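You operate a simulated robot arm through the tools that you are given. There is no shell and no other tool. Be economical: measure what you need, move in short steps, check, and stop when the job is done.

Carry out the task below with a simulated two-armed robot. There is one attempt and no reset: what you move stays moved.

Task
Put the dustpan on the left part of the left bench away on the third level from the bottom of the packing shelf. Stack the 28 mm wood block from the left part of the left bench on top of the 24 mm wood block. Turn the white knob to on. Take the lid off the white jar marked "31" on the right end of the sorting table and lay it down there. Put the pale honeycomb block from the right end of the sorting table on the shelf under the sorting table. Take the brown mini converter on the middle of the long table and put it away on the steel bench top. Take the red hook and put it on the steel bench, by the blender. Stack the white-cap jar marked "5 4 2" from the steel bench, by the mill on top of the white-cap jar marked "2 1 1". Take the red-band jar and leave it on the white tile. Put the red block on the shelf under the corner bench away on the left kiosk desk. Put the tin on the shelf under the corner bench away on the front of the small bench. Put the 45 ring gauge from the right grid paper on the spot between the yellow lines and the 51 ring gauge on the spot beside the magnet stand. Open the table drawer. Do these in any order. Set down upright: brown mini converter, red-band jar.

Only the result counts: the job must be done as asked and must still hold three seconds after the hand-in. Knocking over, shifting, dropping, spilling or breaking anything else fails it. Lids that push on must go on centred and level and be pressed home; caps that screw on are set level and turned clockwise until they are tight.

Robot
Two 7-joint arms with three-finger grippers on one trunk, on a base that drives. Base frame: it is fixed to the floor where the robot stands at the start and does not move with it; the origin is under the middle of the robot, x ahead of it, y to its left, z up; the surface under the hand at the start is at about z = 0.81. Readings come in m, degrees, newtons and seconds.
The left shoulder is at the start at [0.042, 0.154, 1.007], the right one opposite. With the tool pointing down near the work surface each hand reaches from about 0.22 to 0.62 m from the robot's upright axis, wherever it stands, measured 20 degrees to its own side. Places, roughly: brown mini converter [-3.75, -4.25, 1]; dustpan (35x25x7 cm) [0.5, -0.1, 0.8]; front of the small bench (62x23 cm) [-1.06, -1.1, 0.8]; left kiosk desk [-0.1, -2.8, 1]; pale honeycomb block (6x5x4 cm) [-4.2, -3.3, 0.8]; red block [-6, 1, 0.5]; red hook (4x9x18 cm) [-4.3, -4.9, 0.3]; red-band jar [-5.75, -3.25, 1]; ring gauge [0.5, -6, 0.75]; shelf under the sorting table [-4, -2.8, 0.2]; spot beside the magnet stand (34x18 cm) [-2.02, -6.98, 0.82]; spot between the yellow lines (34x17 cm) [-2.38, -7, 0.82]; steel bench top [-5.8, -0.8, 0.9]; steel bench, by the blender (52x18 cm) [-5.6, -2.68, 0.86]; table drawer [-3.8, -2.4, 0.7]; third level of the packing shelf [-0.3, 1.7, 1]; tin [-5.75, 1, 0.5]; white jar [-4.25, -3, 0.75]; white knob [0.3, -1.3, 0.9]; white tile (18x13x1 cm) [-1.4, -1.6, 0.8]; white-cap jar [-5.5, -4.25, 1]; wood block [0.5, -1.25, 0.75]. Payload 2.69 kg a hand.
The tool frame of a hand sits at the grasp point between the pads (the TCP): z along the fingers, y along the line on which they close. The tips reach 0.029 m beyond it. Largest opening 0.12 m; the body of the gripper starts 0.078 m behind the TCP.
Orientation is that of the tool frame in the base frame, as a unit quaternion [w, x, y, z]. With the fingers straight down and closing along the base's y, the tool's x points along the base's -x, its y along +y and its z along -z.

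Tools
- The arms move only by the tool move_arm. It takes "left_targets", "right_targets" or both (then of equal length, played together; a hand with none holds still); each is a list of rows, each a list of 3 entries, a list of its own where there are three numbers: the turn, a rotation vector about the tool's x, y, z in degrees, then the shift along the tool's x, y, z in m, then the opening, from 0 (shut) to 1 (fully open). In form: [[[rx, ry, rz], [x, y, z], jaw], ...]. A call has 1 to 8 rows; each row is the pose to reach, as a shift and turn from the pose commanded when the call began, along the tool's axes at that moment. Rows are played at 5 a second. More than 0.05 m and 8.6 degrees between two rows, or a gripper value outside its range, and nothing of the call is played. Where a pose cannot be reached the arm comes as near as it can. A force on the tool above 40 N (or 10 N above the force at the start of the call, whichever is more), or a blocked arm, ends the call early, and 0.2 s more pass. Each finger halts on what it meets, pressing with about 26 N; the grip force reading is that of the motor and also rises with nothing between the fingers. The clock runs only during rows and for 0.2 s after the last one: add rows that repeat a pose to give the fingers time. It gives the time, the measured TCP pose, the force on the tool (base axes), the opening and the grip force at its end, in the units of the frame above (readings bear some noise), with the torque about the TCP (base axes, N m) and any sound that the robot's microphone picked up.
- Cameras (640 x 400 px; columns grow to the right, rows downward): "scene" is now at [0.1474, -0.0406, 1.1785]; the picture's right is [-0.45, -0.89, 0.00], its down [-0.32, 0.16, -0.93] and it looks along [0.83, -0.42, -0.36] (base axes); focal length 214 px, centre (320, 200). "left" rides on the left gripper at [0.063, 0, -0.104] in its tool frame; the picture's right is [0.00, 1.00, 0.00], its down [-0.83, 0.00, -0.56] and it looks along [-0.56, 0.00, 0.83] (tool axes); focal length 275 px, centre (320, 200). "right" rides on the right gripper at [0.063, 0, -0.104] in its tool frame; the picture's right is [0.00, 1.00, 0.00], its down [-0.83, 0.00, -0.56] and it looks along [-0.56, 0.00, 0.83] (tool axes); focal length 275 px, centre (320, 200). There is no depth. A picture from a camera that has moved, and an enlarged one, comes with that camera's place and axes in the base frame and with its lens.
- grab_frame(camera): a new picture of that camera. The clock stands still meanwhile.
- move_column(by): slides the trunk up (or, below 0, down) by that many m; the arms and the scene camera ride with it, the base frame stays. It gives what a move gives, with no picture.
- roll_base(legs): drives the robot by 1 to 6 legs, each [ahead, left, turn to the left] in m, m and degrees, along the robot's own axes; the way and the turn of a leg run together, so that a leg with both is an arc; at most 1.5 m and 180 degrees a leg. The arms and the cameras ride along, it lands a little off, and it stops where it bumps. It gives what a move gives.
- head_to(pan, tilt): turns the head with the scene camera to pan (to the left, within 80 degrees either way) and tilt (down, from -29 to 69), counted from straight ahead of the robot. It gives what a move gives.
- inspect(camera, box): a new picture of the part [left, top, right, bottom] of that camera's present view, enlarged. The clock stands still meanwhile.
- finish_job(): hands the job in; it is judged then, once.

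Go step by step. Nothing tells you exact positions but the pictures and the camera data: compare them with the known pose of the tool, close in by small moves and look again before you grip or let go. The budget is 577 turns and 370 pictures, counting those below and the enlarged ones. Unless the task says otherwise, let go and move clear before handing in.

The tools are called after "Request:" by a JSON object that holds its "fn" and its "kwargs". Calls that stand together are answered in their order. move_arm: Moves the arms, as the interface text tells. Its arguments: {"type":"object","properties":{"left_targets":{"type":"array","items":{"type":"array"}},"right_targets":{"type":"array","items":{"type":"array"}}},"required":[]} The other tools are called the same way: move_column (by) slides the trunk up or down; roll_base (legs) drives the base; head_to (pan, tilt) turns the head that bears the scene camera; grab_frame (camera) takes a picture; inspect (camera, box) takes an enlarged picture of a part of a camera's view; finish_job () hands the job in.

At the start:

```text
clock: 0.0
left_ee_pos: [0.2831, -0.0155, 1.1431]
left_ee_rot: [0.002, -0.001, 1.0, 0.0]
left_wrist_force: [36.5, -22.4, -40.6]
left_ft_torque: [2.14, 0.77, 1.52]
left_gripper_width: 0.1201
left_grip_force: 0.0
right_ee_pos: [0.3131, -0.3954, 1.1101]
right_ee_rot: [0.0, 0.0, 1.0, 0.0]
right_wrist_force: [-0.3, -0.3, 0.1]
right_ft_torque: [0.01, 0.05, 0.0]
right_gripper_width: 0.12
right_grip_force: 0.0
trunk travel left (down, up): [-0.375, 0.063]
robot x, y, heading: [-0.0003, -0.0002, 0.1]
head pan, tilt: [-29.3, 29.0]
```

scene: 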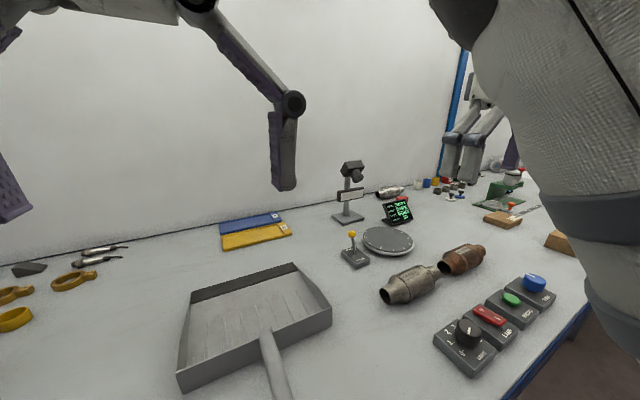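
right: 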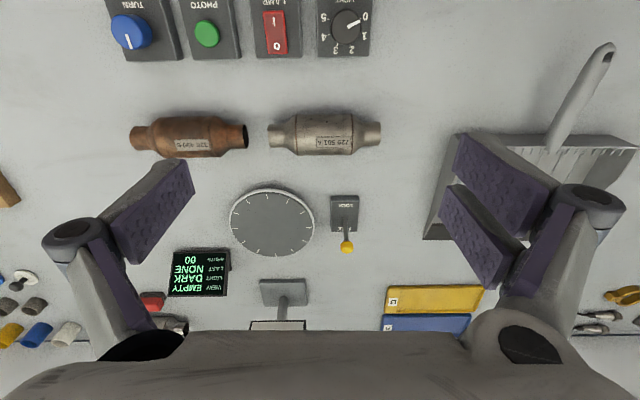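
left: 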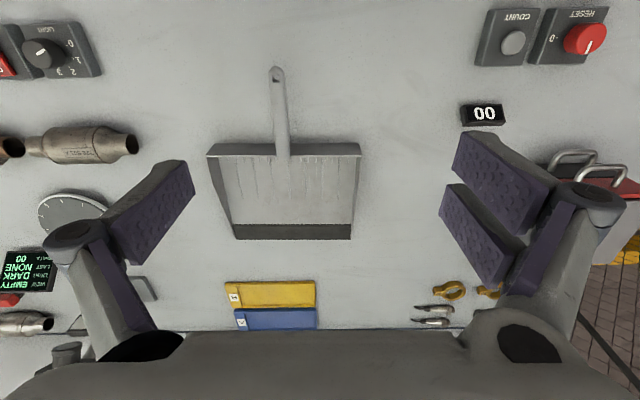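

I see the left bench in front with the dustpan, button boxes and converters. I'll look around first to find the shelf, the wood blocks and the knob.

Request:
{"fn": "head_to", "kwargs": {"pan": 70, "tilt": 15}}

Request:
{"fn": "grab_frame", "kwargs": {"camera": "scene"}}

Request:
{"fn": "head_to", "kwargs": {"pan": -75, "tilt": 20}}

Request:
{"fn": "grab_frame", "kwargs": {"camera": "scene"}}

```text
clock: 1.8
left_ee_pos: [0.2828, -0.0159, 1.1428]
left_ee_rot: [0.002, -0.002, 1.0, 0.001]
left_wrist_force: [0.8, -0.6, 0.4]
left_ft_torque: [0.0, -0.03, 0.02]
left_gripper_width: 0.12
left_grip_force: 0.1
right_ee_pos: [0.3138, -0.3947, 1.1113]
right_ee_rot: [0.0, 0.001, 1.0, 0.0]
right_wrist_force: [-0.5, 0.2, -0.3]
right_ft_torque: [0.01, 0.03, 0.0]
right_gripper_width: 0.1201
right_grip_force: 0.1
trunk travel left (down, up): [-0.375, 0.063]
robot x, y, heading: [-0.0004, -0.0017, -0.1]
head pan, tilt: [70.0, 15.0]
```

```text
366 pictures are left
camera scene: at [0.0963, 0.0889, 1.1884], right [0.94, -0.34, 0.0], down [-0.09, -0.24, -0.97], along [0.33, 0.91, -0.26], focal length 214 px, centre (320, 200)
```

scene: 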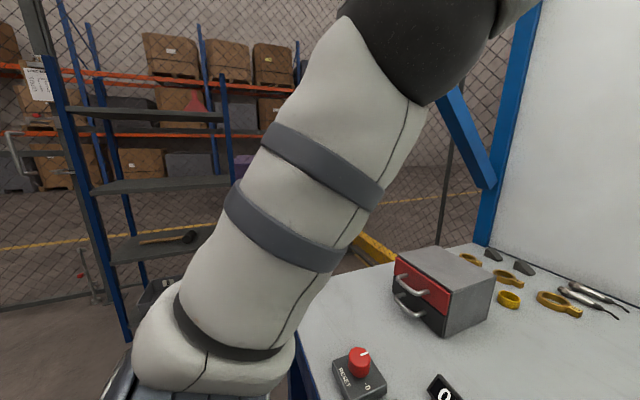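

```text
clock: 4.0
left_ee_pos: [0.2822, -0.0162, 1.1428]
left_ee_rot: [0.002, -0.002, 1.0, 0.0]
left_wrist_force: [0.3, -0.3, -0.4]
left_ft_torque: [0.0, 0.03, 0.0]
left_gripper_width: 0.12
left_grip_force: 0.1
right_ee_pos: [0.3126, -0.395, 1.1107]
right_ee_rot: [0.0, 0.0, 1.0, 0.0]
right_wrist_force: [-0.4, 0.9, -0.5]
right_ft_torque: [-0.01, 0.01, -0.04]
right_gripper_width: 0.1198
right_grip_force: 0.1
trunk travel left (down, up): [-0.375, 0.063]
robot x, y, heading: [-0.0, -0.0025, 0.1]
head pan, tilt: [-75.0, 20.0]
```

```text
365 pictures are left
camera scene: at [0.0884, -0.0888, 1.1803], right [-0.97, -0.26, 0.0], down [-0.09, 0.33, -0.94], along [0.24, -0.91, -0.34], focal length 214 px, centre (320, 200)
```

scene: 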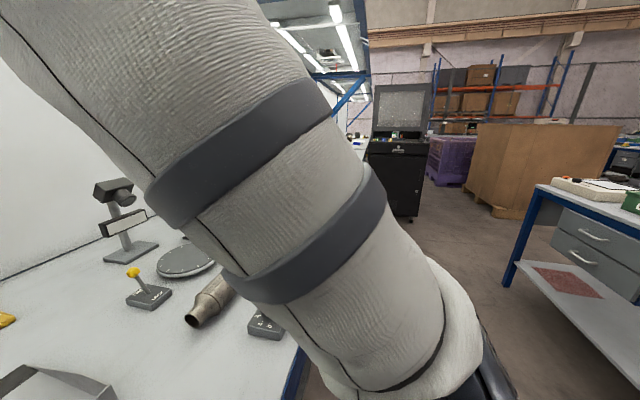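

The packing shelf stands to the left, the blocks and the knob farther to the right. I start with the dustpan: left hand over the handle near its junction.

Request:
{"fn": "move_arm", "kwargs": {"left_targets": [[[0, 0, 0], [-0.03, -0.02, 0.03], 0.5], [[0, 0, 0], [-0.06, -0.04, 0.06], 0.5], [[0, 0, 0], [-0.09, -0.06, 0.09], 0.5], [[0, 0, 0], [-0.09, -0.06, 0.13], 0.5], [[0, 0, 0], [-0.09, -0.06, 0.17], 0.5], [[0, 0, 0], [-0.09, -0.06, 0.2], 0.5]]}}

Request:
{"fn": "grab_frame", "kwargs": {"camera": "left"}}

Request:
{"fn": "head_to", "kwargs": {"pan": -5, "tilt": 45}}

Request:
{"fn": "grab_frame", "kwargs": {"camera": "scene"}}

```text
clock: 5.5
left_ee_pos: [0.3741, -0.0781, 0.9422]
left_ee_rot: [0.002, -0.002, 1.0, 0.0]
left_wrist_force: [0.8, -0.8, -0.4]
left_ft_torque: [0.02, -0.03, 0.03]
left_gripper_width: 0.0603
left_grip_force: 0.1
right_ee_pos: [0.3131, -0.3955, 1.112]
right_ee_rot: [0.0, 0.0, 1.0, 0.0]
right_wrist_force: [0.7, -1.1, 0.2]
right_ft_torque: [-0.01, -0.01, -0.01]
right_gripper_width: 0.1201
right_grip_force: 0.1
trunk travel left (down, up): [-0.375, 0.063]
robot x, y, heading: [-0.0016, -0.0002, 0.0]
head pan, tilt: [-75.0, 20.0]
```

```text
364 pictures are left
camera left: at [0.3108, -0.0759, 1.0469], right [0.0, 1.0, 0.0], down [0.83, 0.0, 0.56], along [0.56, 0.0, -0.83], focal length 275 px, centre (320, 200)
```

left: 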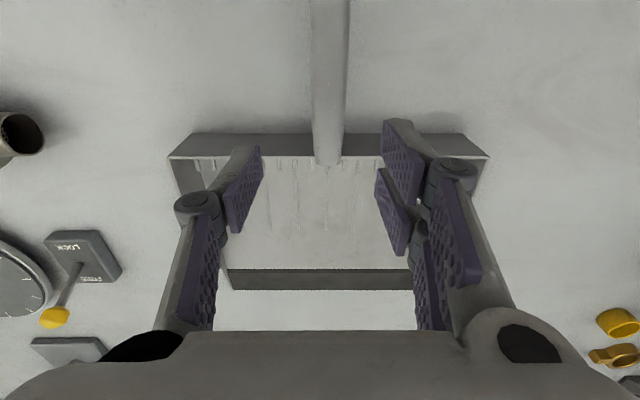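

```text
clock: 6.9
left_ee_pos: [0.3742, -0.0784, 0.9432]
left_ee_rot: [0.002, -0.002, 1.0, 0.0]
left_wrist_force: [0.0, -0.7, -0.6]
left_ft_torque: [-0.01, -0.03, -0.01]
left_gripper_width: 0.0601
left_grip_force: 0.2
right_ee_pos: [0.3131, -0.3962, 1.1102]
right_ee_rot: [-0.001, -0.001, 1.0, 0.0]
right_wrist_force: [0.2, -0.1, 0.2]
right_ft_torque: [-0.02, -0.03, 0.02]
right_gripper_width: 0.12
right_grip_force: 0.0
trunk travel left (down, up): [-0.375, 0.063]
robot x, y, heading: [-0.0008, 0.0024, 0.0]
head pan, tilt: [-5.0, 45.0]
```

```text
363 pictures are left
camera scene: at [0.1402, -0.0473, 1.1628], right [-0.54, -0.84, 0.0], down [-0.43, 0.28, -0.86], along [0.72, -0.46, -0.51], focal length 214 px, centre (320, 200)
```

scene: 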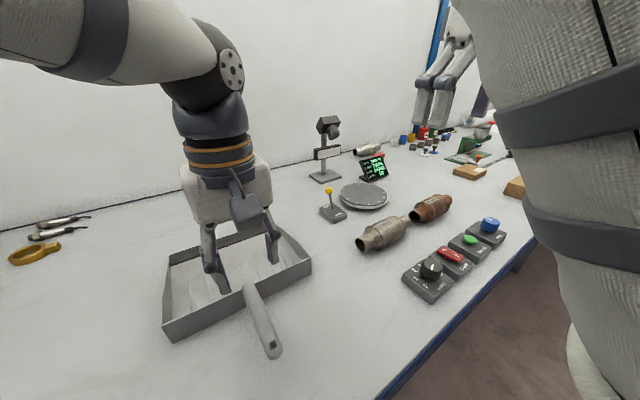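

Handle is at y≈-0.071, junction x≈0.40. I go down around the handle at x≈0.375.

Request:
{"fn": "move_arm", "kwargs": {"left_targets": [[[0, 0, 0], [0, 0.006, 0.04], 0.5], [[0, 0, 0], [0, 0.006, 0.07], 0.5], [[0, 0, 0], [0, 0.006, 0.088], 0.5], [[0, 0, 0], [0, 0.006, 0.088], 0.5]]}}

Request:
{"fn": "grab_frame", "kwargs": {"camera": "left"}}

Request:
{"fn": "grab_frame", "kwargs": {"camera": "scene"}}

```text
clock: 7.9
left_ee_pos: [0.3734, -0.0684, 0.8536]
left_ee_rot: [0.002, -0.001, 1.0, -0.001]
left_wrist_force: [0.2, 0.0, 0.1]
left_ft_torque: [0.02, 0.0, -0.02]
left_gripper_width: 0.0598
left_grip_force: 0.1
right_ee_pos: [0.3132, -0.3956, 1.1099]
right_ee_rot: [-0.002, -0.001, 1.0, 0.0]
right_wrist_force: [-0.3, 0.2, 0.5]
right_ft_torque: [0.0, 0.0, -0.01]
right_gripper_width: 0.1199
right_grip_force: 0.1
trunk travel left (down, up): [-0.375, 0.063]
robot x, y, heading: [0.0008, 0.0033, 0.0]
head pan, tilt: [-5.0, 45.0]
```

```text
362 pictures are left
camera left: at [0.3106, -0.0674, 0.9585], right [0.0, 1.0, 0.0], down [0.83, 0.0, 0.56], along [0.56, 0.0, -0.83], focal length 275 px, centre (320, 200)
```

left: 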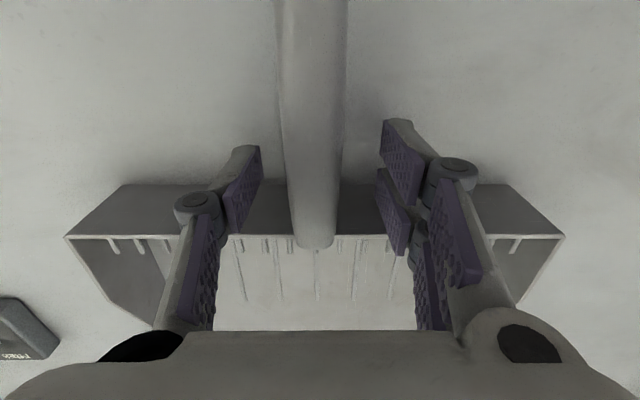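

```text
361 pictures are left
camera scene: at [0.1405, -0.0469, 1.1632], right [-0.53, -0.85, 0.0], down [-0.43, 0.27, -0.86], along [0.73, -0.46, -0.51], focal length 214 px, centre (320, 200)
```

scene: 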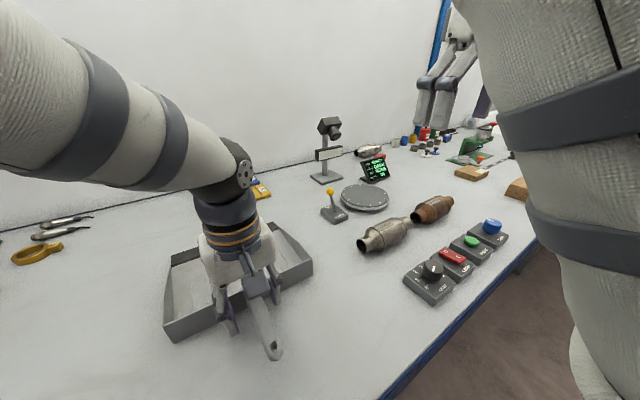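

Fingers straddle the handle. Closing.

Request:
{"fn": "move_arm", "kwargs": {"left_targets": [[[0, 0, 0], [0, 0, 0], 0.3], [[0, 0, 0], [0, 0, 0], 0.1], [[0, 0, 0], [0, 0, 0], 0], [[0, 0, 0], [0, 0, 0], 0], [[0, 0, 0], [0, 0, -0.01], 0], [[0, 0, 0], [0, 0, -0.03], 0], [[0, 0, 0], [0, 0, -0.05], 0]]}}

Request:
{"fn": "grab_frame", "kwargs": {"camera": "left"}}

Request:
{"fn": "grab_frame", "kwargs": {"camera": "scene"}}

```text
clock: 9.5
left_ee_pos: [0.3736, -0.0698, 0.9036]
left_ee_rot: [0.002, -0.002, 1.0, 0.001]
left_wrist_force: [0.0, 0.7, -3.0]
left_ft_torque: [0.02, 0.27, 0.0]
left_gripper_width: 0.0209
left_grip_force: 25.9
right_ee_pos: [0.3136, -0.3952, 1.1096]
right_ee_rot: [-0.002, 0.0, 1.0, 0.0]
right_wrist_force: [1.2, -0.1, 0.1]
right_ft_torque: [-0.01, 0.0, 0.03]
right_gripper_width: 0.12
right_grip_force: 0.0
trunk travel left (down, up): [-0.375, 0.063]
robot x, y, heading: [0.0024, 0.0009, 0.0]
head pan, tilt: [-5.0, 45.0]
```

```text
360 pictures are left
camera left: at [0.3108, -0.0674, 1.0094], right [0.0, 1.0, 0.0], down [0.83, 0.0, 0.56], along [0.56, 0.0, -0.83], focal length 275 px, centre (320, 200)
```

left: 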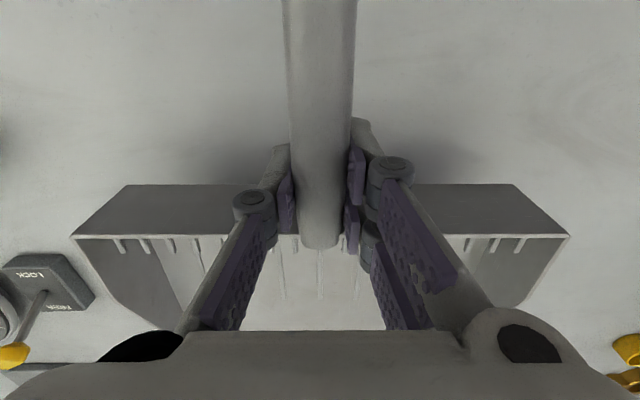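

```text
359 pictures are left
camera scene: at [0.141, -0.0465, 1.1635], right [-0.53, -0.85, 0.0], down [-0.43, 0.27, -0.86], along [0.73, -0.46, -0.51], focal length 214 px, centre (320, 200)
```

scene: 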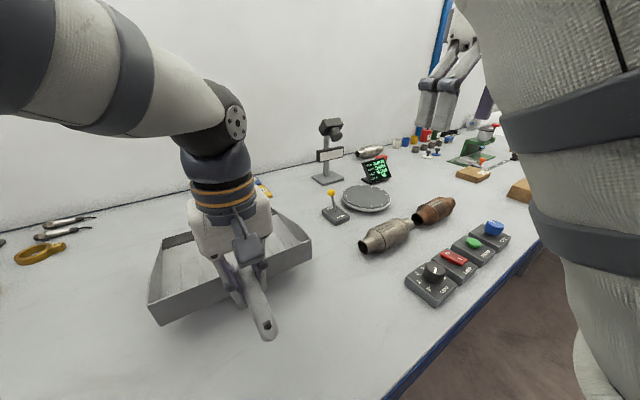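

The pan is held firmly and level. I lift it, back off the bench, and turn toward the packing shelf (level 3 at z≈0.96, shelf front y≈1.5).

Request:
{"fn": "move_arm", "kwargs": {"left_targets": [[[0, 0, 0], [0, 0, -0.04], 0], [[0, 0, 0], [0, 0, -0.08], 0], [[0, 0, 0], [0, 0, -0.12], 0], [[0, 0, 0], [0, 0, -0.16], 0], [[0, 0, 0], [0, 0, -0.19], 0]]}}

Request:
{"fn": "roll_base", "kwargs": {"legs": [[-0.42, 0, 0], [0, 0, 90]]}}

Request:
{"fn": "head_to", "kwargs": {"pan": 0, "tilt": 10}}

Request:
{"fn": "grab_frame", "kwargs": {"camera": "scene"}}

Request:
{"fn": "grab_frame", "kwargs": {"camera": "left"}}

```text
clock: 10.7
left_ee_pos: [0.3726, -0.0692, 1.096]
left_ee_rot: [0.001, -0.002, 1.0, 0.001]
left_wrist_force: [0.2, -0.2, -2.3]
left_ft_torque: [-0.01, 0.27, 0.02]
left_gripper_width: 0.0208
left_grip_force: 26.3
right_ee_pos: [0.3139, -0.3946, 1.1111]
right_ee_rot: [-0.002, 0.0, 1.0, 0.0]
right_wrist_force: [-1.0, -0.4, -0.3]
right_ft_torque: [0.0, 0.03, 0.01]
right_gripper_width: 0.1201
right_grip_force: 0.2
trunk travel left (down, up): [-0.375, 0.063]
robot x, y, heading: [0.0011, -0.0, -0.0]
head pan, tilt: [-5.0, 45.0]
```

```text
clock: 17.2
left_ee_pos: [-0.3742, 0.3736, 1.0943]
left_ee_rot: [-0.001, 0.712, -0.702, -0.002]
left_wrist_force: [0.1, 0.0, -2.8]
left_ft_torque: [-0.29, 0.02, -0.05]
left_gripper_width: 0.021
left_grip_force: 25.6
right_ee_pos: [-0.0477, 0.3171, 1.11]
right_ee_rot: [0.001, 0.712, -0.702, 0.001]
right_wrist_force: [0.2, -0.1, -0.1]
right_ft_torque: [-0.01, 0.01, -0.01]
right_gripper_width: 0.12
right_grip_force: 0.1
trunk travel left (down, up): [-0.375, 0.063]
robot x, y, heading: [-0.4406, -0.0016, 90.7]
head pan, tilt: [-5.0, 45.0]
```

```text
clock: 18.2
left_ee_pos: [-0.3745, 0.3736, 1.0945]
left_ee_rot: [-0.001, 0.712, -0.702, -0.002]
left_wrist_force: [0.3, 0.5, -2.5]
left_ft_torque: [-0.27, 0.0, 0.01]
left_gripper_width: 0.0206
left_grip_force: 25.9
right_ee_pos: [-0.0467, 0.3177, 1.1102]
right_ee_rot: [0.001, 0.711, -0.703, 0.002]
right_wrist_force: [0.2, -0.5, -0.2]
right_ft_torque: [0.01, 0.0, 0.0]
right_gripper_width: 0.1202
right_grip_force: 0.0
trunk travel left (down, up): [-0.375, 0.063]
robot x, y, heading: [-0.4376, -0.0016, 90.7]
head pan, tilt: [0.0, 10.0]
```

```text
358 pictures are left
camera scene: at [-0.4404, 0.1574, 1.1965], right [1.0, 0.01, 0.0], down [0.0, -0.17, -0.98], along [-0.01, 0.98, -0.17], focal length 214 px, centre (320, 200)
```

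scene: 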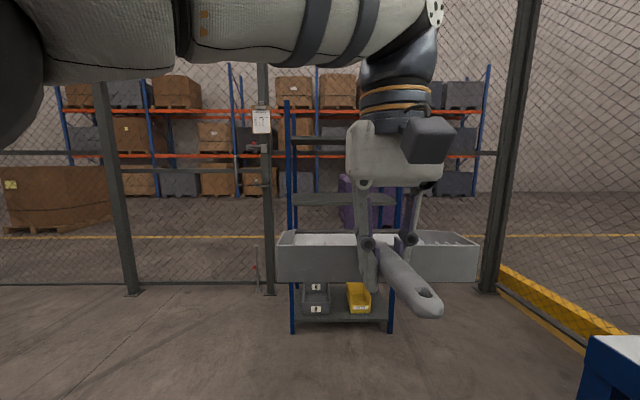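

```text
357 pictures are left
camera left: at [-0.3731, 0.3123, 1.1993], right [-1.0, -0.01, 0.0], down [-0.01, 0.83, 0.56], along [-0.01, 0.56, -0.83], focal length 275 px, centre (320, 200)
```

left: 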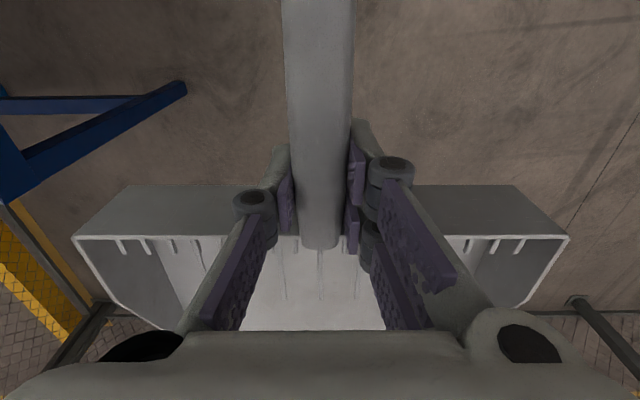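

Shelf front is at y≈1.50 spanning x≈-0.66…0.10, level 3 at z≈0.96 looks empty where I aim. I drive most of the way and look again.

Request:
{"fn": "roll_base", "kwargs": {"legs": [[0.9, 0, 0]]}}

Request:
{"fn": "grab_frame", "kwargs": {"camera": "scene"}}

Request:
{"fn": "grab_frame", "kwargs": {"camera": "right"}}

```text
clock: 22.8
left_ee_pos: [-0.3941, 1.2406, 1.0935]
left_ee_rot: [-0.002, 0.717, -0.697, -0.001]
left_wrist_force: [0.5, -0.2, -2.2]
left_ft_torque: [-0.27, -0.03, 0.0]
left_gripper_width: 0.0207
left_grip_force: 25.7
right_ee_pos: [-0.0675, 1.1876, 1.1099]
right_ee_rot: [0.002, 0.716, -0.698, 0.002]
right_wrist_force: [0.2, -0.1, 0.6]
right_ft_torque: [-0.01, -0.04, 0.0]
right_gripper_width: 0.1198
right_grip_force: 0.1
trunk travel left (down, up): [-0.375, 0.063]
robot x, y, heading: [-0.454, 0.8641, 91.5]
head pan, tilt: [0.0, 10.0]
```

```text
356 pictures are left
camera scene: at [-0.4583, 1.0231, 1.1965], right [1.0, 0.02, 0.0], down [0.0, -0.17, -0.98], along [-0.02, 0.98, -0.17], focal length 214 px, centre (320, 200)
```

scene: 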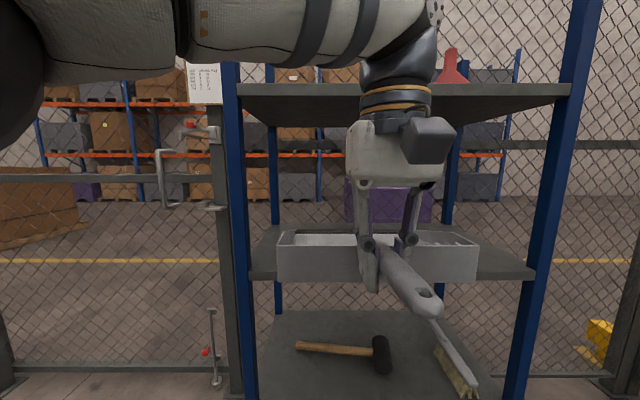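

```text
355 pictures are left
camera right: at [-0.0645, 1.1252, 1.2142], right [-1.0, -0.03, 0.0], down [-0.02, 0.83, 0.55], along [-0.02, 0.55, -0.83], focal length 275 px, centre (320, 200)
```

right: 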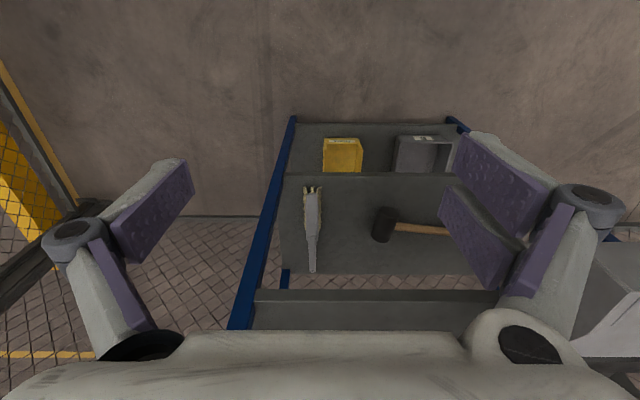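

Level-3 surface is z≈0.945 with front edge y≈1.50. I advance another 0.2 m so the pan goes in while the wrist stays outside.

Request:
{"fn": "roll_base", "kwargs": {"legs": [[0.2, 0, -1.5]]}}

Request:
{"fn": "grab_frame", "kwargs": {"camera": "scene"}}

Request:
{"fn": "grab_frame", "kwargs": {"camera": "left"}}

Request:
{"fn": "grab_frame", "kwargs": {"camera": "right"}}

```text
clock: 24.4
left_ee_pos: [-0.387, 1.4405, 1.0938]
left_ee_rot: [-0.001, 0.708, -0.706, -0.001]
left_wrist_force: [-0.3, -0.2, -1.6]
left_ft_torque: [-0.31, 0.01, 0.02]
left_gripper_width: 0.0208
left_grip_force: 25.5
right_ee_pos: [-0.0612, 1.3805, 1.1102]
right_ee_rot: [-0.002, -0.706, 0.708, -0.001]
right_wrist_force: [-0.2, 0.9, 0.1]
right_ft_torque: [-0.03, -0.01, 0.03]
right_gripper_width: 0.1198
right_grip_force: 0.1
trunk travel left (down, up): [-0.375, 0.063]
robot x, y, heading: [-0.4558, 1.0652, 89.9]
head pan, tilt: [0.0, 10.0]
```

```text
354 pictures are left
camera scene: at [-0.4562, 1.2266, 1.1964], right [1.0, 0.0, 0.0], down [0.0, -0.17, -0.98], along [0.0, 0.98, -0.17], focal length 214 px, centre (320, 200)
```

scene: 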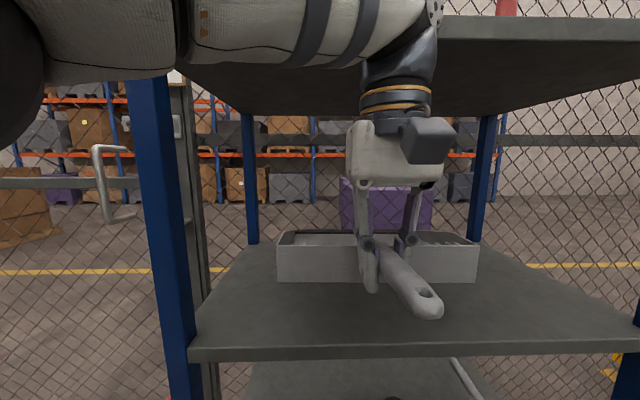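

```text
353 pictures are left
camera left: at [-0.3867, 1.3804, 1.1991], right [-1.0, 0.0, 0.0], down [0.0, 0.83, 0.56], along [0.0, 0.56, -0.83], focal length 275 px, centre (320, 200)
```

left: 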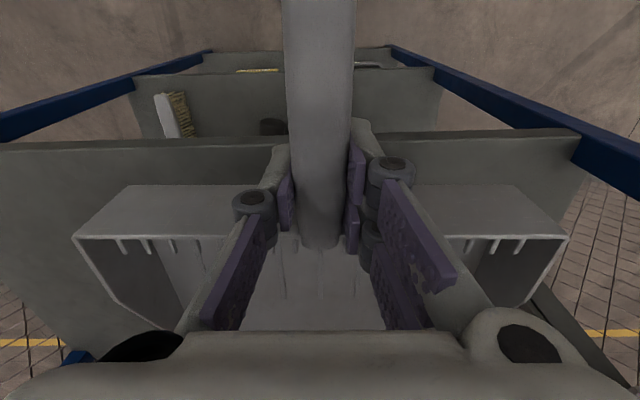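

```text
352 pictures are left
camera right: at [-0.0598, 1.3178, 1.2142], right [-1.0, 0.0, 0.0], down [0.0, 0.83, 0.55], along [0.0, 0.55, -0.83], focal length 275 px, centre (320, 200)
```

right: 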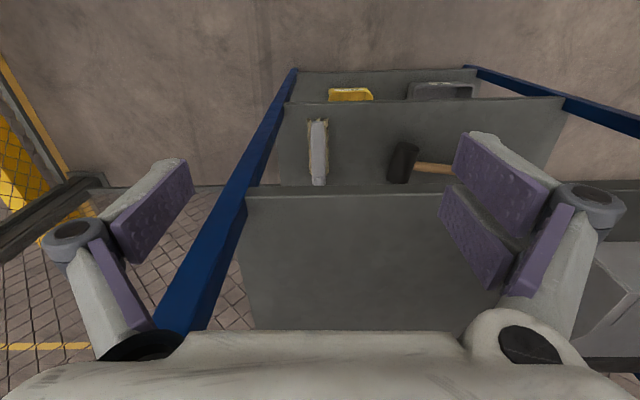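

Hand and wrist would fit under the upper level once lowered. I lower to just above level 3.

Request:
{"fn": "move_arm", "kwargs": {"left_targets": [[[0, 0, 0], [0, 0, 0.03], 0], [[0, 0, 0], [0, 0, 0.06], 0], [[0, 0, 0], [0, 0, 0.085], 0]]}}

Request:
{"fn": "grab_frame", "kwargs": {"camera": "scene"}}

```text
clock: 25.2
left_ee_pos: [-0.388, 1.4409, 1.0107]
left_ee_rot: [-0.001, 0.708, -0.706, 0.0]
left_wrist_force: [-0.4, 0.3, -2.0]
left_ft_torque: [-0.3, 0.02, 0.02]
left_gripper_width: 0.0208
left_grip_force: 26.1
right_ee_pos: [-0.0603, 1.3788, 1.111]
right_ee_rot: [0.0, -0.706, 0.708, -0.001]
right_wrist_force: [0.6, 0.3, -0.2]
right_ft_torque: [-0.02, -0.01, 0.03]
right_gripper_width: 0.1201
right_grip_force: 0.1
trunk travel left (down, up): [-0.375, 0.063]
robot x, y, heading: [-0.4593, 1.07, 89.9]
head pan, tilt: [0.0, 10.0]
```

```text
351 pictures are left
camera scene: at [-0.4561, 1.2261, 1.1965], right [1.0, 0.0, 0.0], down [0.0, -0.17, -0.98], along [0.0, 0.98, -0.17], focal length 214 px, centre (320, 200)
```

scene: 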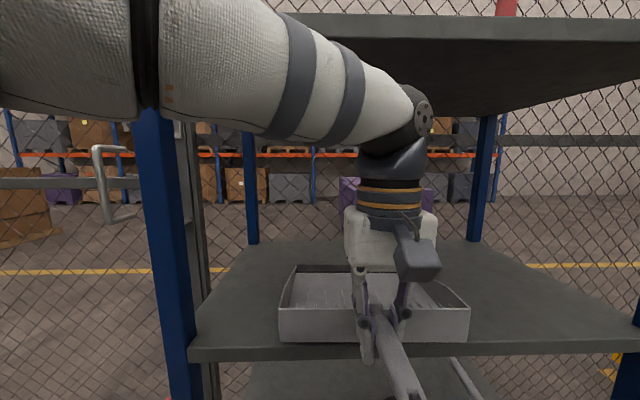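

Clearance is fine for a bit more; I reach forward 6 cm with the arm and lower until contact.

Request:
{"fn": "move_arm", "kwargs": {"left_targets": [[[0, 0, 0], [-0.03, 0, 0], 0], [[0, 0, 0], [-0.06, 0, 0], 0], [[0, 0, 0], [-0.06, 0, 0.01], 0], [[0, 0, 0], [-0.06, 0, 0.016], 0], [[0, 0, 0], [-0.06, 0, 0.02], 0], [[0, 0, 0], [-0.06, 0, 0.024], 0]]}}

Request:
{"fn": "grab_frame", "kwargs": {"camera": "scene"}}

```text
clock: 26.6
left_ee_pos: [-0.3884, 1.5004, 0.9867]
left_ee_rot: [-0.002, 0.707, -0.707, -0.002]
left_wrist_force: [0.9, -2.2, 15.3]
left_ft_torque: [0.16, -0.01, -0.16]
left_gripper_width: 0.0207
left_grip_force: 26.1
right_ee_pos: [-0.0611, 1.3785, 1.1106]
right_ee_rot: [-0.001, -0.706, 0.708, -0.001]
right_wrist_force: [0.6, 0.5, 0.1]
right_ft_torque: [-0.02, -0.02, -0.02]
right_gripper_width: 0.1201
right_grip_force: 0.1
trunk travel left (down, up): [-0.375, 0.063]
robot x, y, heading: [-0.4569, 1.0674, 89.8]
head pan, tilt: [0.0, 10.0]
```

```text
350 pictures are left
camera scene: at [-0.4564, 1.2247, 1.1968], right [1.0, 0.0, 0.0], down [0.0, -0.17, -0.98], along [0.0, 0.98, -0.17], focal length 214 px, centre (320, 200)
```

scene: 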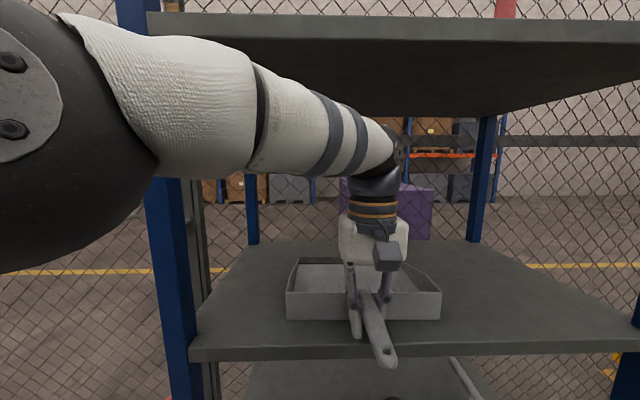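

Contact reached. I lift 5 mm, slide 4 cm deeper, set down again and release.

Request:
{"fn": "move_arm", "kwargs": {"left_targets": [[[0, 0, 0], [0, 0, -0.006], 0], [[0, 0, 0], [-0.02, 0, -0.006], 0], [[0, 0, 0], [-0.045, 0, -0.006], 0], [[0, 0, 0], [-0.045, 0, -0.001], 0], [[0, 0, 0], [-0.045, 0, -0.001], 0.25], [[0, 0, 0], [-0.045, 0, -0.001], 0.45], [[0, 0, 0], [-0.045, 0, -0.001], 0.45]]}}

Request:
{"fn": "grab_frame", "kwargs": {"camera": "scene"}}

Request:
{"fn": "grab_frame", "kwargs": {"camera": "left"}}

```text
clock: 28.2
left_ee_pos: [-0.3864, 1.5453, 0.9876]
left_ee_rot: [-0.001, 0.708, -0.706, -0.002]
left_wrist_force: [-0.1, -0.9, 0.2]
left_ft_torque: [0.01, 0.0, 0.0]
left_gripper_width: 0.0539
left_grip_force: 0.0
right_ee_pos: [-0.0608, 1.3804, 1.1097]
right_ee_rot: [-0.002, -0.706, 0.708, -0.001]
right_wrist_force: [-0.8, 0.2, -0.6]
right_ft_torque: [0.0, 0.02, 0.02]
right_gripper_width: 0.1199
right_grip_force: 0.0
trunk travel left (down, up): [-0.375, 0.063]
robot x, y, heading: [-0.4585, 1.0682, 89.8]
head pan, tilt: [0.0, 10.0]
```

```text
349 pictures are left
camera scene: at [-0.4562, 1.2259, 1.1965], right [1.0, 0.0, 0.0], down [0.0, -0.17, -0.98], along [0.0, 0.98, -0.17], focal length 214 px, centre (320, 200)
```

scene: 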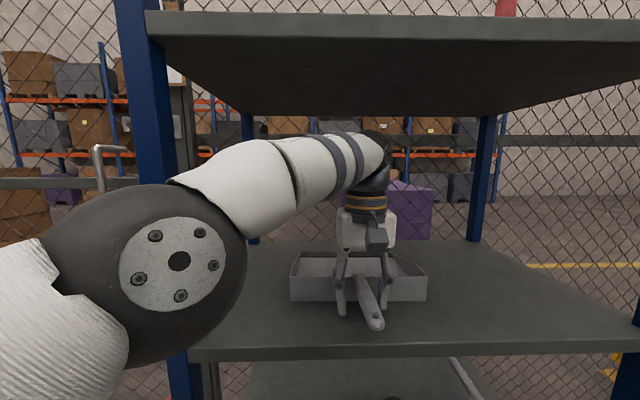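

```text
348 pictures are left
camera left: at [-0.3871, 1.4839, 1.0913], right [-1.0, 0.0, 0.0], down [0.0, 0.83, 0.56], along [0.0, 0.56, -0.83], focal length 275 px, centre (320, 200)
```

left: 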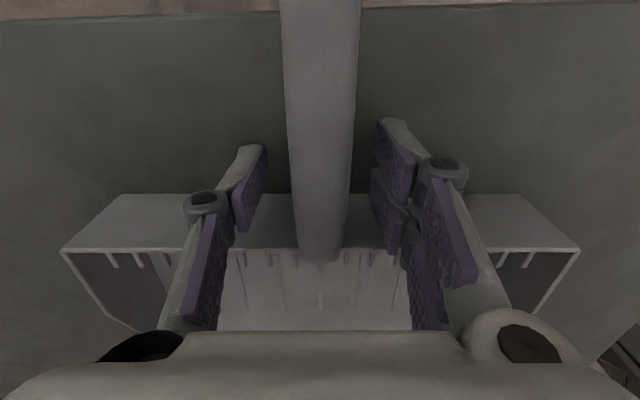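

Dustpan rests on level 3. I withdraw straight back along the handle, then away.

Request:
{"fn": "move_arm", "kwargs": {"left_targets": [[[0, 0, 0], [0.03, 0, 0], 0.5], [[0, 0, 0], [0.06, 0, 0], 0.5], [[0, 0, 0], [0.09, 0, 0], 0.5], [[0, 0, 0], [0.12, 0, 0], 0.5], [[0, 0, 0], [0.16, 0, 0], 0.5]]}}

Request:
{"fn": "roll_base", "kwargs": {"legs": [[-0.3, 0, 0]]}}

Request:
{"fn": "grab_frame", "kwargs": {"camera": "scene"}}

```text
clock: 29.4
left_ee_pos: [-0.3864, 1.3851, 0.9872]
left_ee_rot: [-0.002, 0.708, -0.707, -0.002]
left_wrist_force: [0.0, 0.0, -0.6]
left_ft_torque: [0.03, 0.01, -0.02]
left_gripper_width: 0.0602
left_grip_force: 0.0
right_ee_pos: [-0.0613, 1.3801, 1.1111]
right_ee_rot: [-0.001, -0.706, 0.709, -0.001]
right_wrist_force: [1.2, -0.8, 0.3]
right_ft_torque: [0.01, -0.01, 0.02]
right_gripper_width: 0.12
right_grip_force: 0.1
trunk travel left (down, up): [-0.375, 0.063]
robot x, y, heading: [-0.4568, 1.0696, 89.8]
head pan, tilt: [0.0, 10.0]
```

```text
clock: 31.4
left_ee_pos: [-0.388, 1.0795, 0.9877]
left_ee_rot: [0.0, 0.709, -0.705, -0.001]
left_wrist_force: [-0.3, -0.5, -0.4]
left_ft_torque: [0.03, -0.01, -0.01]
left_gripper_width: 0.0603
left_grip_force: 0.1
right_ee_pos: [-0.0618, 1.0746, 1.1091]
right_ee_rot: [-0.001, -0.707, 0.707, -0.001]
right_wrist_force: [-0.2, -0.4, -0.3]
right_ft_torque: [-0.02, 0.05, 0.03]
right_gripper_width: 0.1199
right_grip_force: 0.1
trunk travel left (down, up): [-0.375, 0.063]
robot x, y, heading: [-0.4602, 0.7659, 90.1]
head pan, tilt: [0.0, 10.0]
```

```text
347 pictures are left
camera scene: at [-0.457, 0.9201, 1.1966], right [1.0, 0.0, 0.0], down [0.0, -0.17, -0.98], along [0.0, 0.98, -0.17], focal length 214 px, centre (320, 200)
```

scene: 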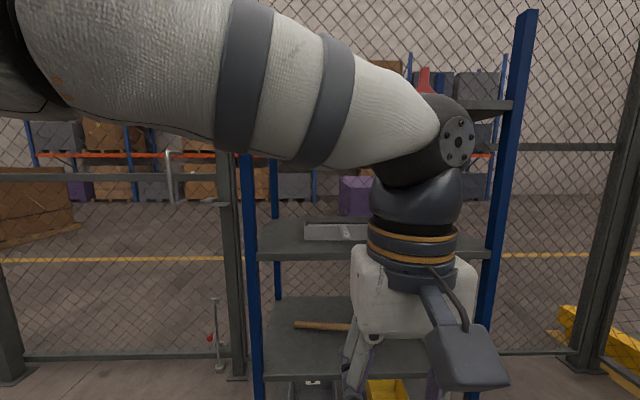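

Dustpan placed. Next the wood blocks and knob at the right of the left bench: raise the hand, turn back and strafe right.

Request:
{"fn": "move_arm", "kwargs": {"left_targets": [[[0, 0, 0], [0, 0, -0.04], 0.5], [[0, 0, 0], [0, 0, -0.08], 0.5], [[0, 0, 0], [0, 0, -0.12], 0.5]]}}

Request:
{"fn": "roll_base", "kwargs": {"legs": [[0, 0, -90], [0, -0.9, 0], [0, -0.9, 0]]}}

Request:
{"fn": "head_to", "kwargs": {"pan": 0, "tilt": 25}}

Request:
{"fn": "grab_frame", "kwargs": {"camera": "scene"}}

```text
clock: 32.2
left_ee_pos: [-0.3876, 1.0776, 1.1052]
left_ee_rot: [0.0, 0.708, -0.706, -0.002]
left_wrist_force: [0.0, 0.6, 0.0]
left_ft_torque: [0.01, 0.0, 0.01]
left_gripper_width: 0.06
left_grip_force: 0.1
right_ee_pos: [-0.0615, 1.0763, 1.1107]
right_ee_rot: [0.001, 0.707, -0.707, 0.002]
right_wrist_force: [-0.1, -0.7, 0.3]
right_ft_torque: [0.01, 0.01, 0.0]
right_gripper_width: 0.12
right_grip_force: 0.1
trunk travel left (down, up): [-0.375, 0.063]
robot x, y, heading: [-0.4597, 0.7658, 90.1]
head pan, tilt: [0.0, 10.0]
```

```text
clock: 50.2
left_ee_pos: [-0.1904, -1.1164, 1.1045]
left_ee_rot: [0.002, 0.017, 1.0, -0.001]
left_wrist_force: [-0.2, -0.2, 0.1]
left_ft_torque: [0.0, 0.0, 0.0]
left_gripper_width: 0.06
left_grip_force: 0.1
right_ee_pos: [-0.2044, -1.4421, 1.1089]
right_ee_rot: [-0.001, 0.02, 1.0, 0.001]
right_wrist_force: [-0.3, -0.2, -0.3]
right_ft_torque: [0.0, 0.0, 0.0]
right_gripper_width: 0.1198
right_grip_force: 0.0
trunk travel left (down, up): [-0.375, 0.063]
robot x, y, heading: [-0.4997, -1.0342, -2.4]
head pan, tilt: [0.0, 10.0]
```

```text
clock: 51.0
left_ee_pos: [-0.1908, -1.1168, 1.1062]
left_ee_rot: [0.001, 0.018, 1.0, 0.0]
left_wrist_force: [0.1, -0.8, -0.4]
left_ft_torque: [0.02, 0.04, -0.01]
left_gripper_width: 0.0602
left_grip_force: 0.1
right_ee_pos: [-0.2048, -1.443, 1.1097]
right_ee_rot: [-0.001, 0.02, 1.0, 0.0]
right_wrist_force: [-0.5, -0.4, 0.5]
right_ft_torque: [0.01, 0.03, 0.0]
right_gripper_width: 0.1199
right_grip_force: 0.0
trunk travel left (down, up): [-0.375, 0.063]
robot x, y, heading: [-0.4996, -1.036, -2.4]
head pan, tilt: [0.0, 25.0]
```

```text
346 pictures are left
camera scene: at [-0.3453, -1.0402, 1.1722], right [-0.04, -1.0, 0.0], down [-0.42, 0.02, -0.91], along [0.91, -0.04, -0.42], focal length 214 px, centre (320, 200)
```

scene: 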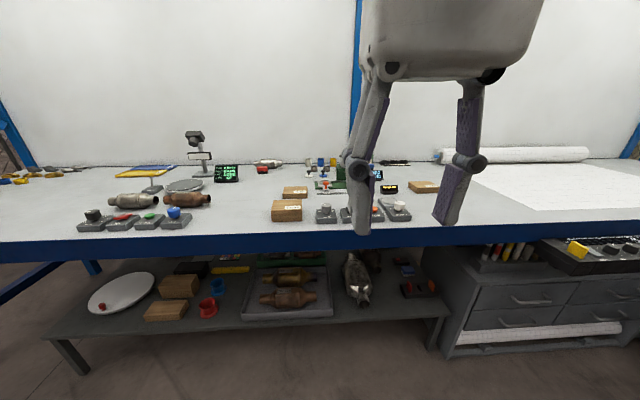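

I see three wood blocks and a row of control boxes, one with a white knob. Enlarging.

Request:
{"fn": "inspect", "kwargs": {"camera": "scene", "box": [260, 160, 360, 230]}}

Request:
{"fn": "inspect", "kwargs": {"camera": "scene", "box": [360, 160, 460, 230]}}

```text
5.71 times, centred on (310, 195) of scene
camera zoom: at [-0.3453, -1.0402, 1.1722], right [-0.04, -1.0, 0.0], down [-0.42, 0.02, -0.91], along [0.91, -0.04, -0.42], focal length 1226 px, centre (377, 229)
```

zoom: 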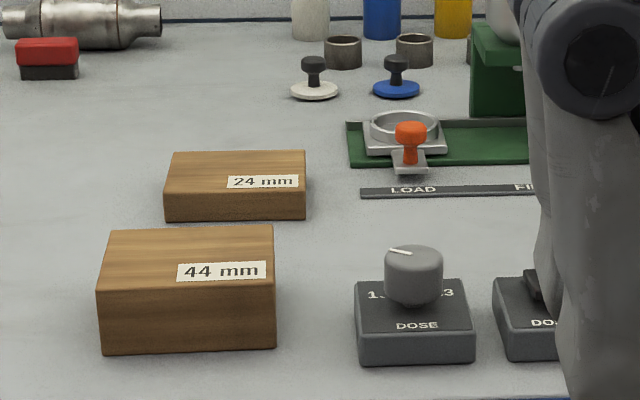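

```text
5.71 times, centred on (410, 195) of scene
camera zoom: at [-0.3453, -1.0402, 1.1722], right [-0.04, -1.0, 0.0], down [-0.42, 0.02, -0.91], along [0.91, -0.04, -0.42], focal length 1226 px, centre (-194, 229)
```

zoom: 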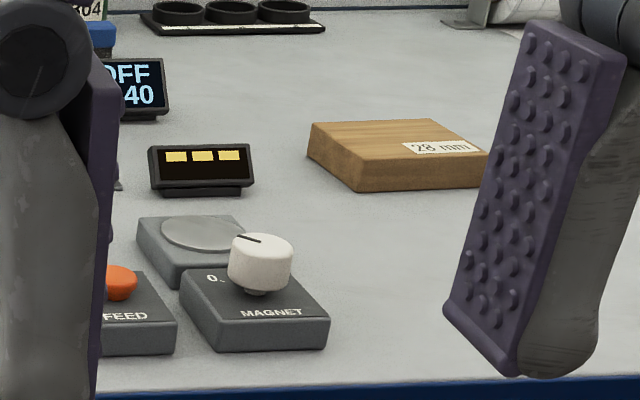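

The 28 mm block centre ≈(0.524,-1.535), the 24 mm ≈(0.493,-0.975), white MAGNET knob ≈(0.275,-1.327). I drive near the knob first.

Request:
{"fn": "roll_base", "kwargs": {"legs": [[0, 0, 2.4], [0.4, -0.2, 0]]}}

Request:
{"fn": "grab_frame", "kwargs": {"camera": "right"}}

Request:
{"fn": "grab_frame", "kwargs": {"camera": "left"}}

```text
clock: 54.1
left_ee_pos: [0.2201, -1.2977, 1.1054]
left_ee_rot: [0.002, -0.007, 1.0, 0.001]
left_wrist_force: [-1.0, 0.2, 0.1]
left_ft_torque: [0.02, 0.05, -0.03]
left_gripper_width: 0.06
left_grip_force: 0.1
right_ee_pos: [0.2238, -1.6232, 1.11]
right_ee_rot: [-0.002, -0.005, 1.0, 0.0]
right_wrist_force: [0.2, 0.2, 0.3]
right_ft_torque: [-0.02, 0.03, 0.01]
right_gripper_width: 0.1201
right_grip_force: 0.1
trunk travel left (down, up): [-0.375, 0.063]
robot x, y, heading: [-0.0952, -1.2311, 0.4]
head pan, tilt: [0.0, 25.0]
```

```text
343 pictures are left
camera right: at [0.1614, -1.6254, 1.2142], right [-0.02, 1.0, 0.0], down [0.83, 0.01, 0.55], along [0.55, 0.01, -0.83], focal length 275 px, centre (320, 200)
```

right: 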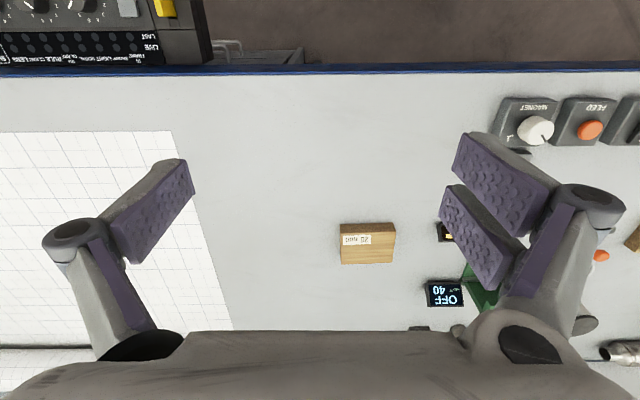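

```text
342 pictures are left
camera left: at [0.1577, -1.2964, 1.2092], right [-0.01, 1.0, 0.0], down [0.83, 0.01, 0.56], along [0.56, 0.01, -0.83], focal length 275 px, centre (320, 200)
```

left: 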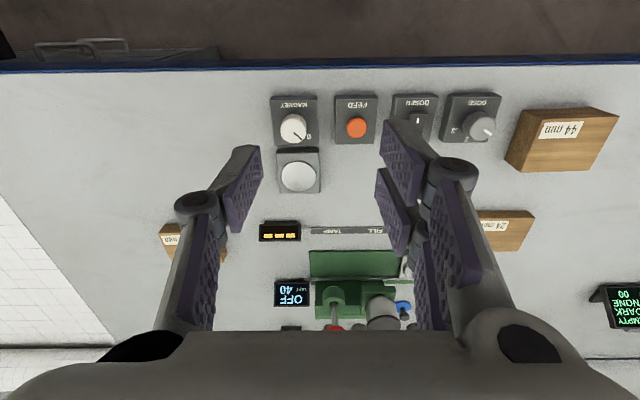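

Request:
{"fn": "inspect", "kwargs": {"camera": "left", "box": [255, 85, 335, 155]}}

Request:
{"fn": "inspect", "kwargs": {"camera": "right", "box": [480, 85, 580, 160]}}

```text
5.71 times, centred on (295, 120) of left
camera zoom: at [0.1577, -1.2964, 1.2092], right [-0.01, 1.0, 0.0], down [0.83, 0.01, 0.56], along [0.56, 0.01, -0.83], focal length 1573 px, centre (463, 657)
```

zoom: 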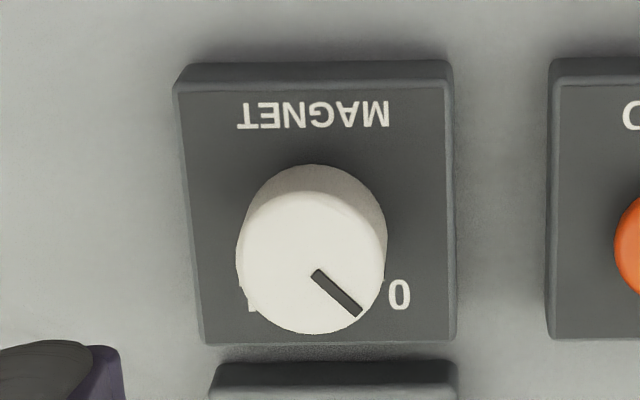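

```text
5.33 times, centred on (530, 122) of right
camera zoom: at [0.1614, -1.6254, 1.2142], right [-0.02, 1.0, 0.0], down [0.83, 0.01, 0.55], along [0.55, 0.01, -0.83], focal length 1468 px, centre (-800, 613)
```

zoom: 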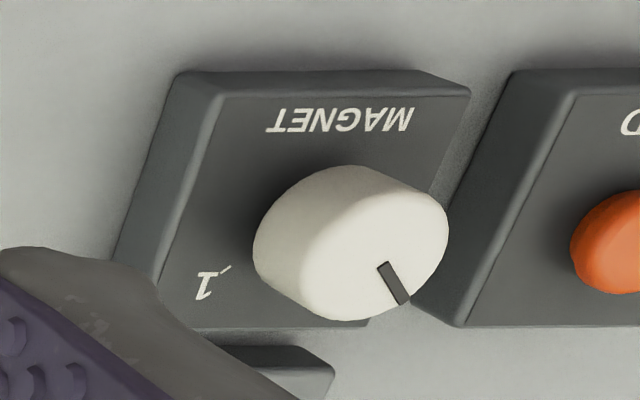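

The MAGNET knob goes 0→1 (clockwise from above, ~100°). Left hand goes above it, pre-turned -50°.

Request:
{"fn": "move_arm", "kwargs": {"left_targets": [[[0, 0, -8.5], [-0.01, -0.005, 0.03], 0.5], [[0, 0, -17], [-0.02, -0.01, 0.06], 0.5], [[0, 0, -25.5], [-0.03, -0.015, 0.09], 0.5], [[0, 0, -34], [-0.04, -0.02, 0.12], 0.5], [[0, 0, -42.5], [-0.05, -0.025, 0.15], 0.5], [[0, 0, -50], [-0.062, -0.03, 0.18], 0.5]]}}

Request:
{"fn": "grab_frame", "kwargs": {"camera": "left"}}

Request:
{"fn": "grab_frame", "kwargs": {"camera": "scene"}}

```text
clock: 55.5
left_ee_pos: [0.2863, -1.3264, 0.9266]
left_ee_rot: [-0.003, -0.433, 0.901, -0.003]
left_wrist_force: [-0.1, -0.8, 0.9]
left_ft_torque: [-0.01, 0.0, 0.0]
left_gripper_width: 0.0599
left_grip_force: 0.1
right_ee_pos: [0.2238, -1.6249, 1.1082]
right_ee_rot: [-0.002, -0.006, 1.0, 0.001]
right_wrist_force: [0.0, -0.5, -0.5]
right_ft_torque: [0.03, 0.04, -0.02]
right_gripper_width: 0.1199
right_grip_force: 0.1
trunk travel left (down, up): [-0.375, 0.063]
robot x, y, heading: [-0.0933, -1.234, 0.7]
head pan, tilt: [0.0, 25.0]
```

```text
339 pictures are left
camera left: at [0.2481, -1.3721, 1.0315], right [-0.78, 0.63, 0.0], down [0.52, 0.65, 0.55], along [0.35, 0.42, -0.84], focal length 275 px, centre (320, 200)
```

left: 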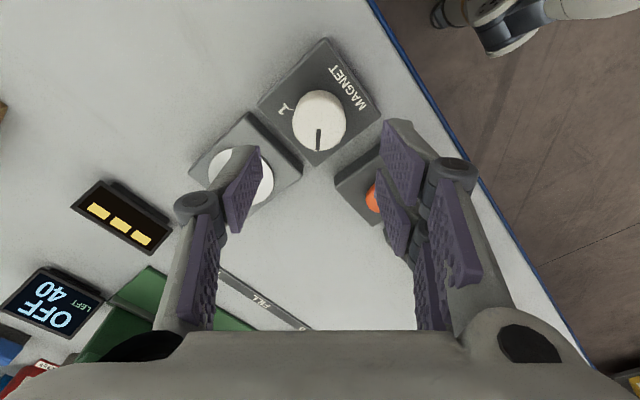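

```text
338 pictures are left
camera scene: at [0.0624, -1.2372, 1.1745], right [-0.07, -1.0, 0.0], down [-0.39, 0.03, -0.92], along [0.92, -0.07, -0.4], focal length 214 px, centre (320, 200)
```

scene: 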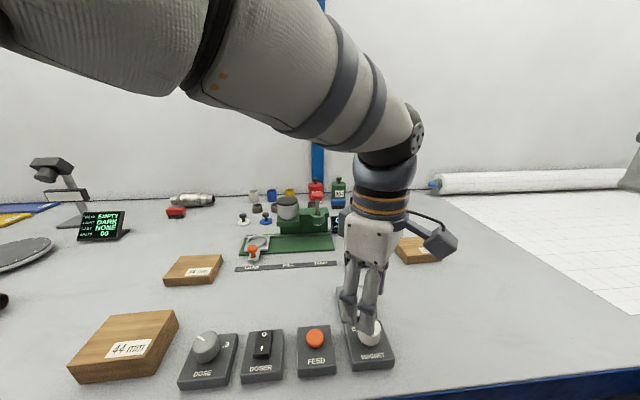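

Small correction (8 mm along tool x), then lower around the knob.

Request:
{"fn": "move_arm", "kwargs": {"left_targets": [[[0, 0, 0], [0.008, 0, 0.02], 0.5], [[0, 0, 0], [0.008, 0, 0.04], 0.5], [[0, 0, 0], [0.008, 0, 0.055], 0.5]]}}

Request:
{"fn": "grab_frame", "kwargs": {"camera": "left"}}

Request:
{"fn": "inspect", "kwargs": {"camera": "scene", "box": [320, 280, 420, 380]}}

```text
clock: 56.3
left_ee_pos: [0.2776, -1.3331, 0.8716]
left_ee_rot: [0.002, -0.43, 0.903, -0.002]
left_wrist_force: [-0.8, 1.1, 0.2]
left_ft_torque: [0.0, 0.0, 0.0]
left_gripper_width: 0.0598
left_grip_force: 0.1
right_ee_pos: [0.2222, -1.6241, 1.1098]
right_ee_rot: [-0.001, -0.005, 1.0, 0.0]
right_wrist_force: [-0.2, 0.3, 0.4]
right_ft_torque: [-0.01, 0.03, 0.0]
right_gripper_width: 0.1201
right_grip_force: 0.2
trunk travel left (down, up): [-0.375, 0.063]
robot x, y, heading: [-0.0964, -1.2294, 0.7]
head pan, tilt: [0.0, 25.0]
```

```text
337 pictures are left
camera left: at [0.2381, -1.3798, 0.9762], right [-0.77, 0.63, 0.0], down [0.52, 0.64, 0.56], along [0.36, 0.43, -0.83], focal length 275 px, centre (320, 200)
```

left: 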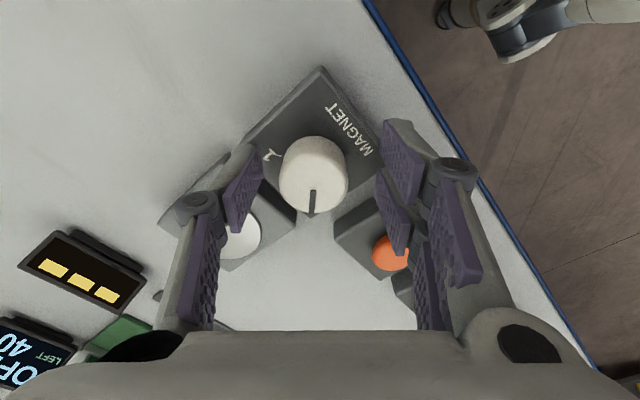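

```text
4.00 times, centred on (370, 330) of scene
camera zoom: at [0.0616, -1.239, 1.1739], right [-0.09, -1.0, 0.0], down [-0.4, 0.04, -0.91], along [0.91, -0.09, -0.41], focal length 858 px, centre (120, -320)
```

zoom: 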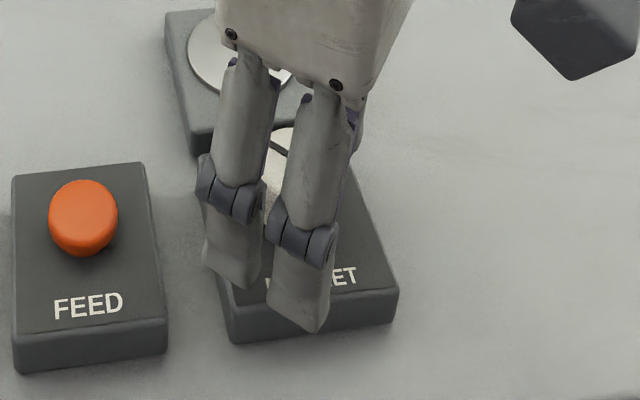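

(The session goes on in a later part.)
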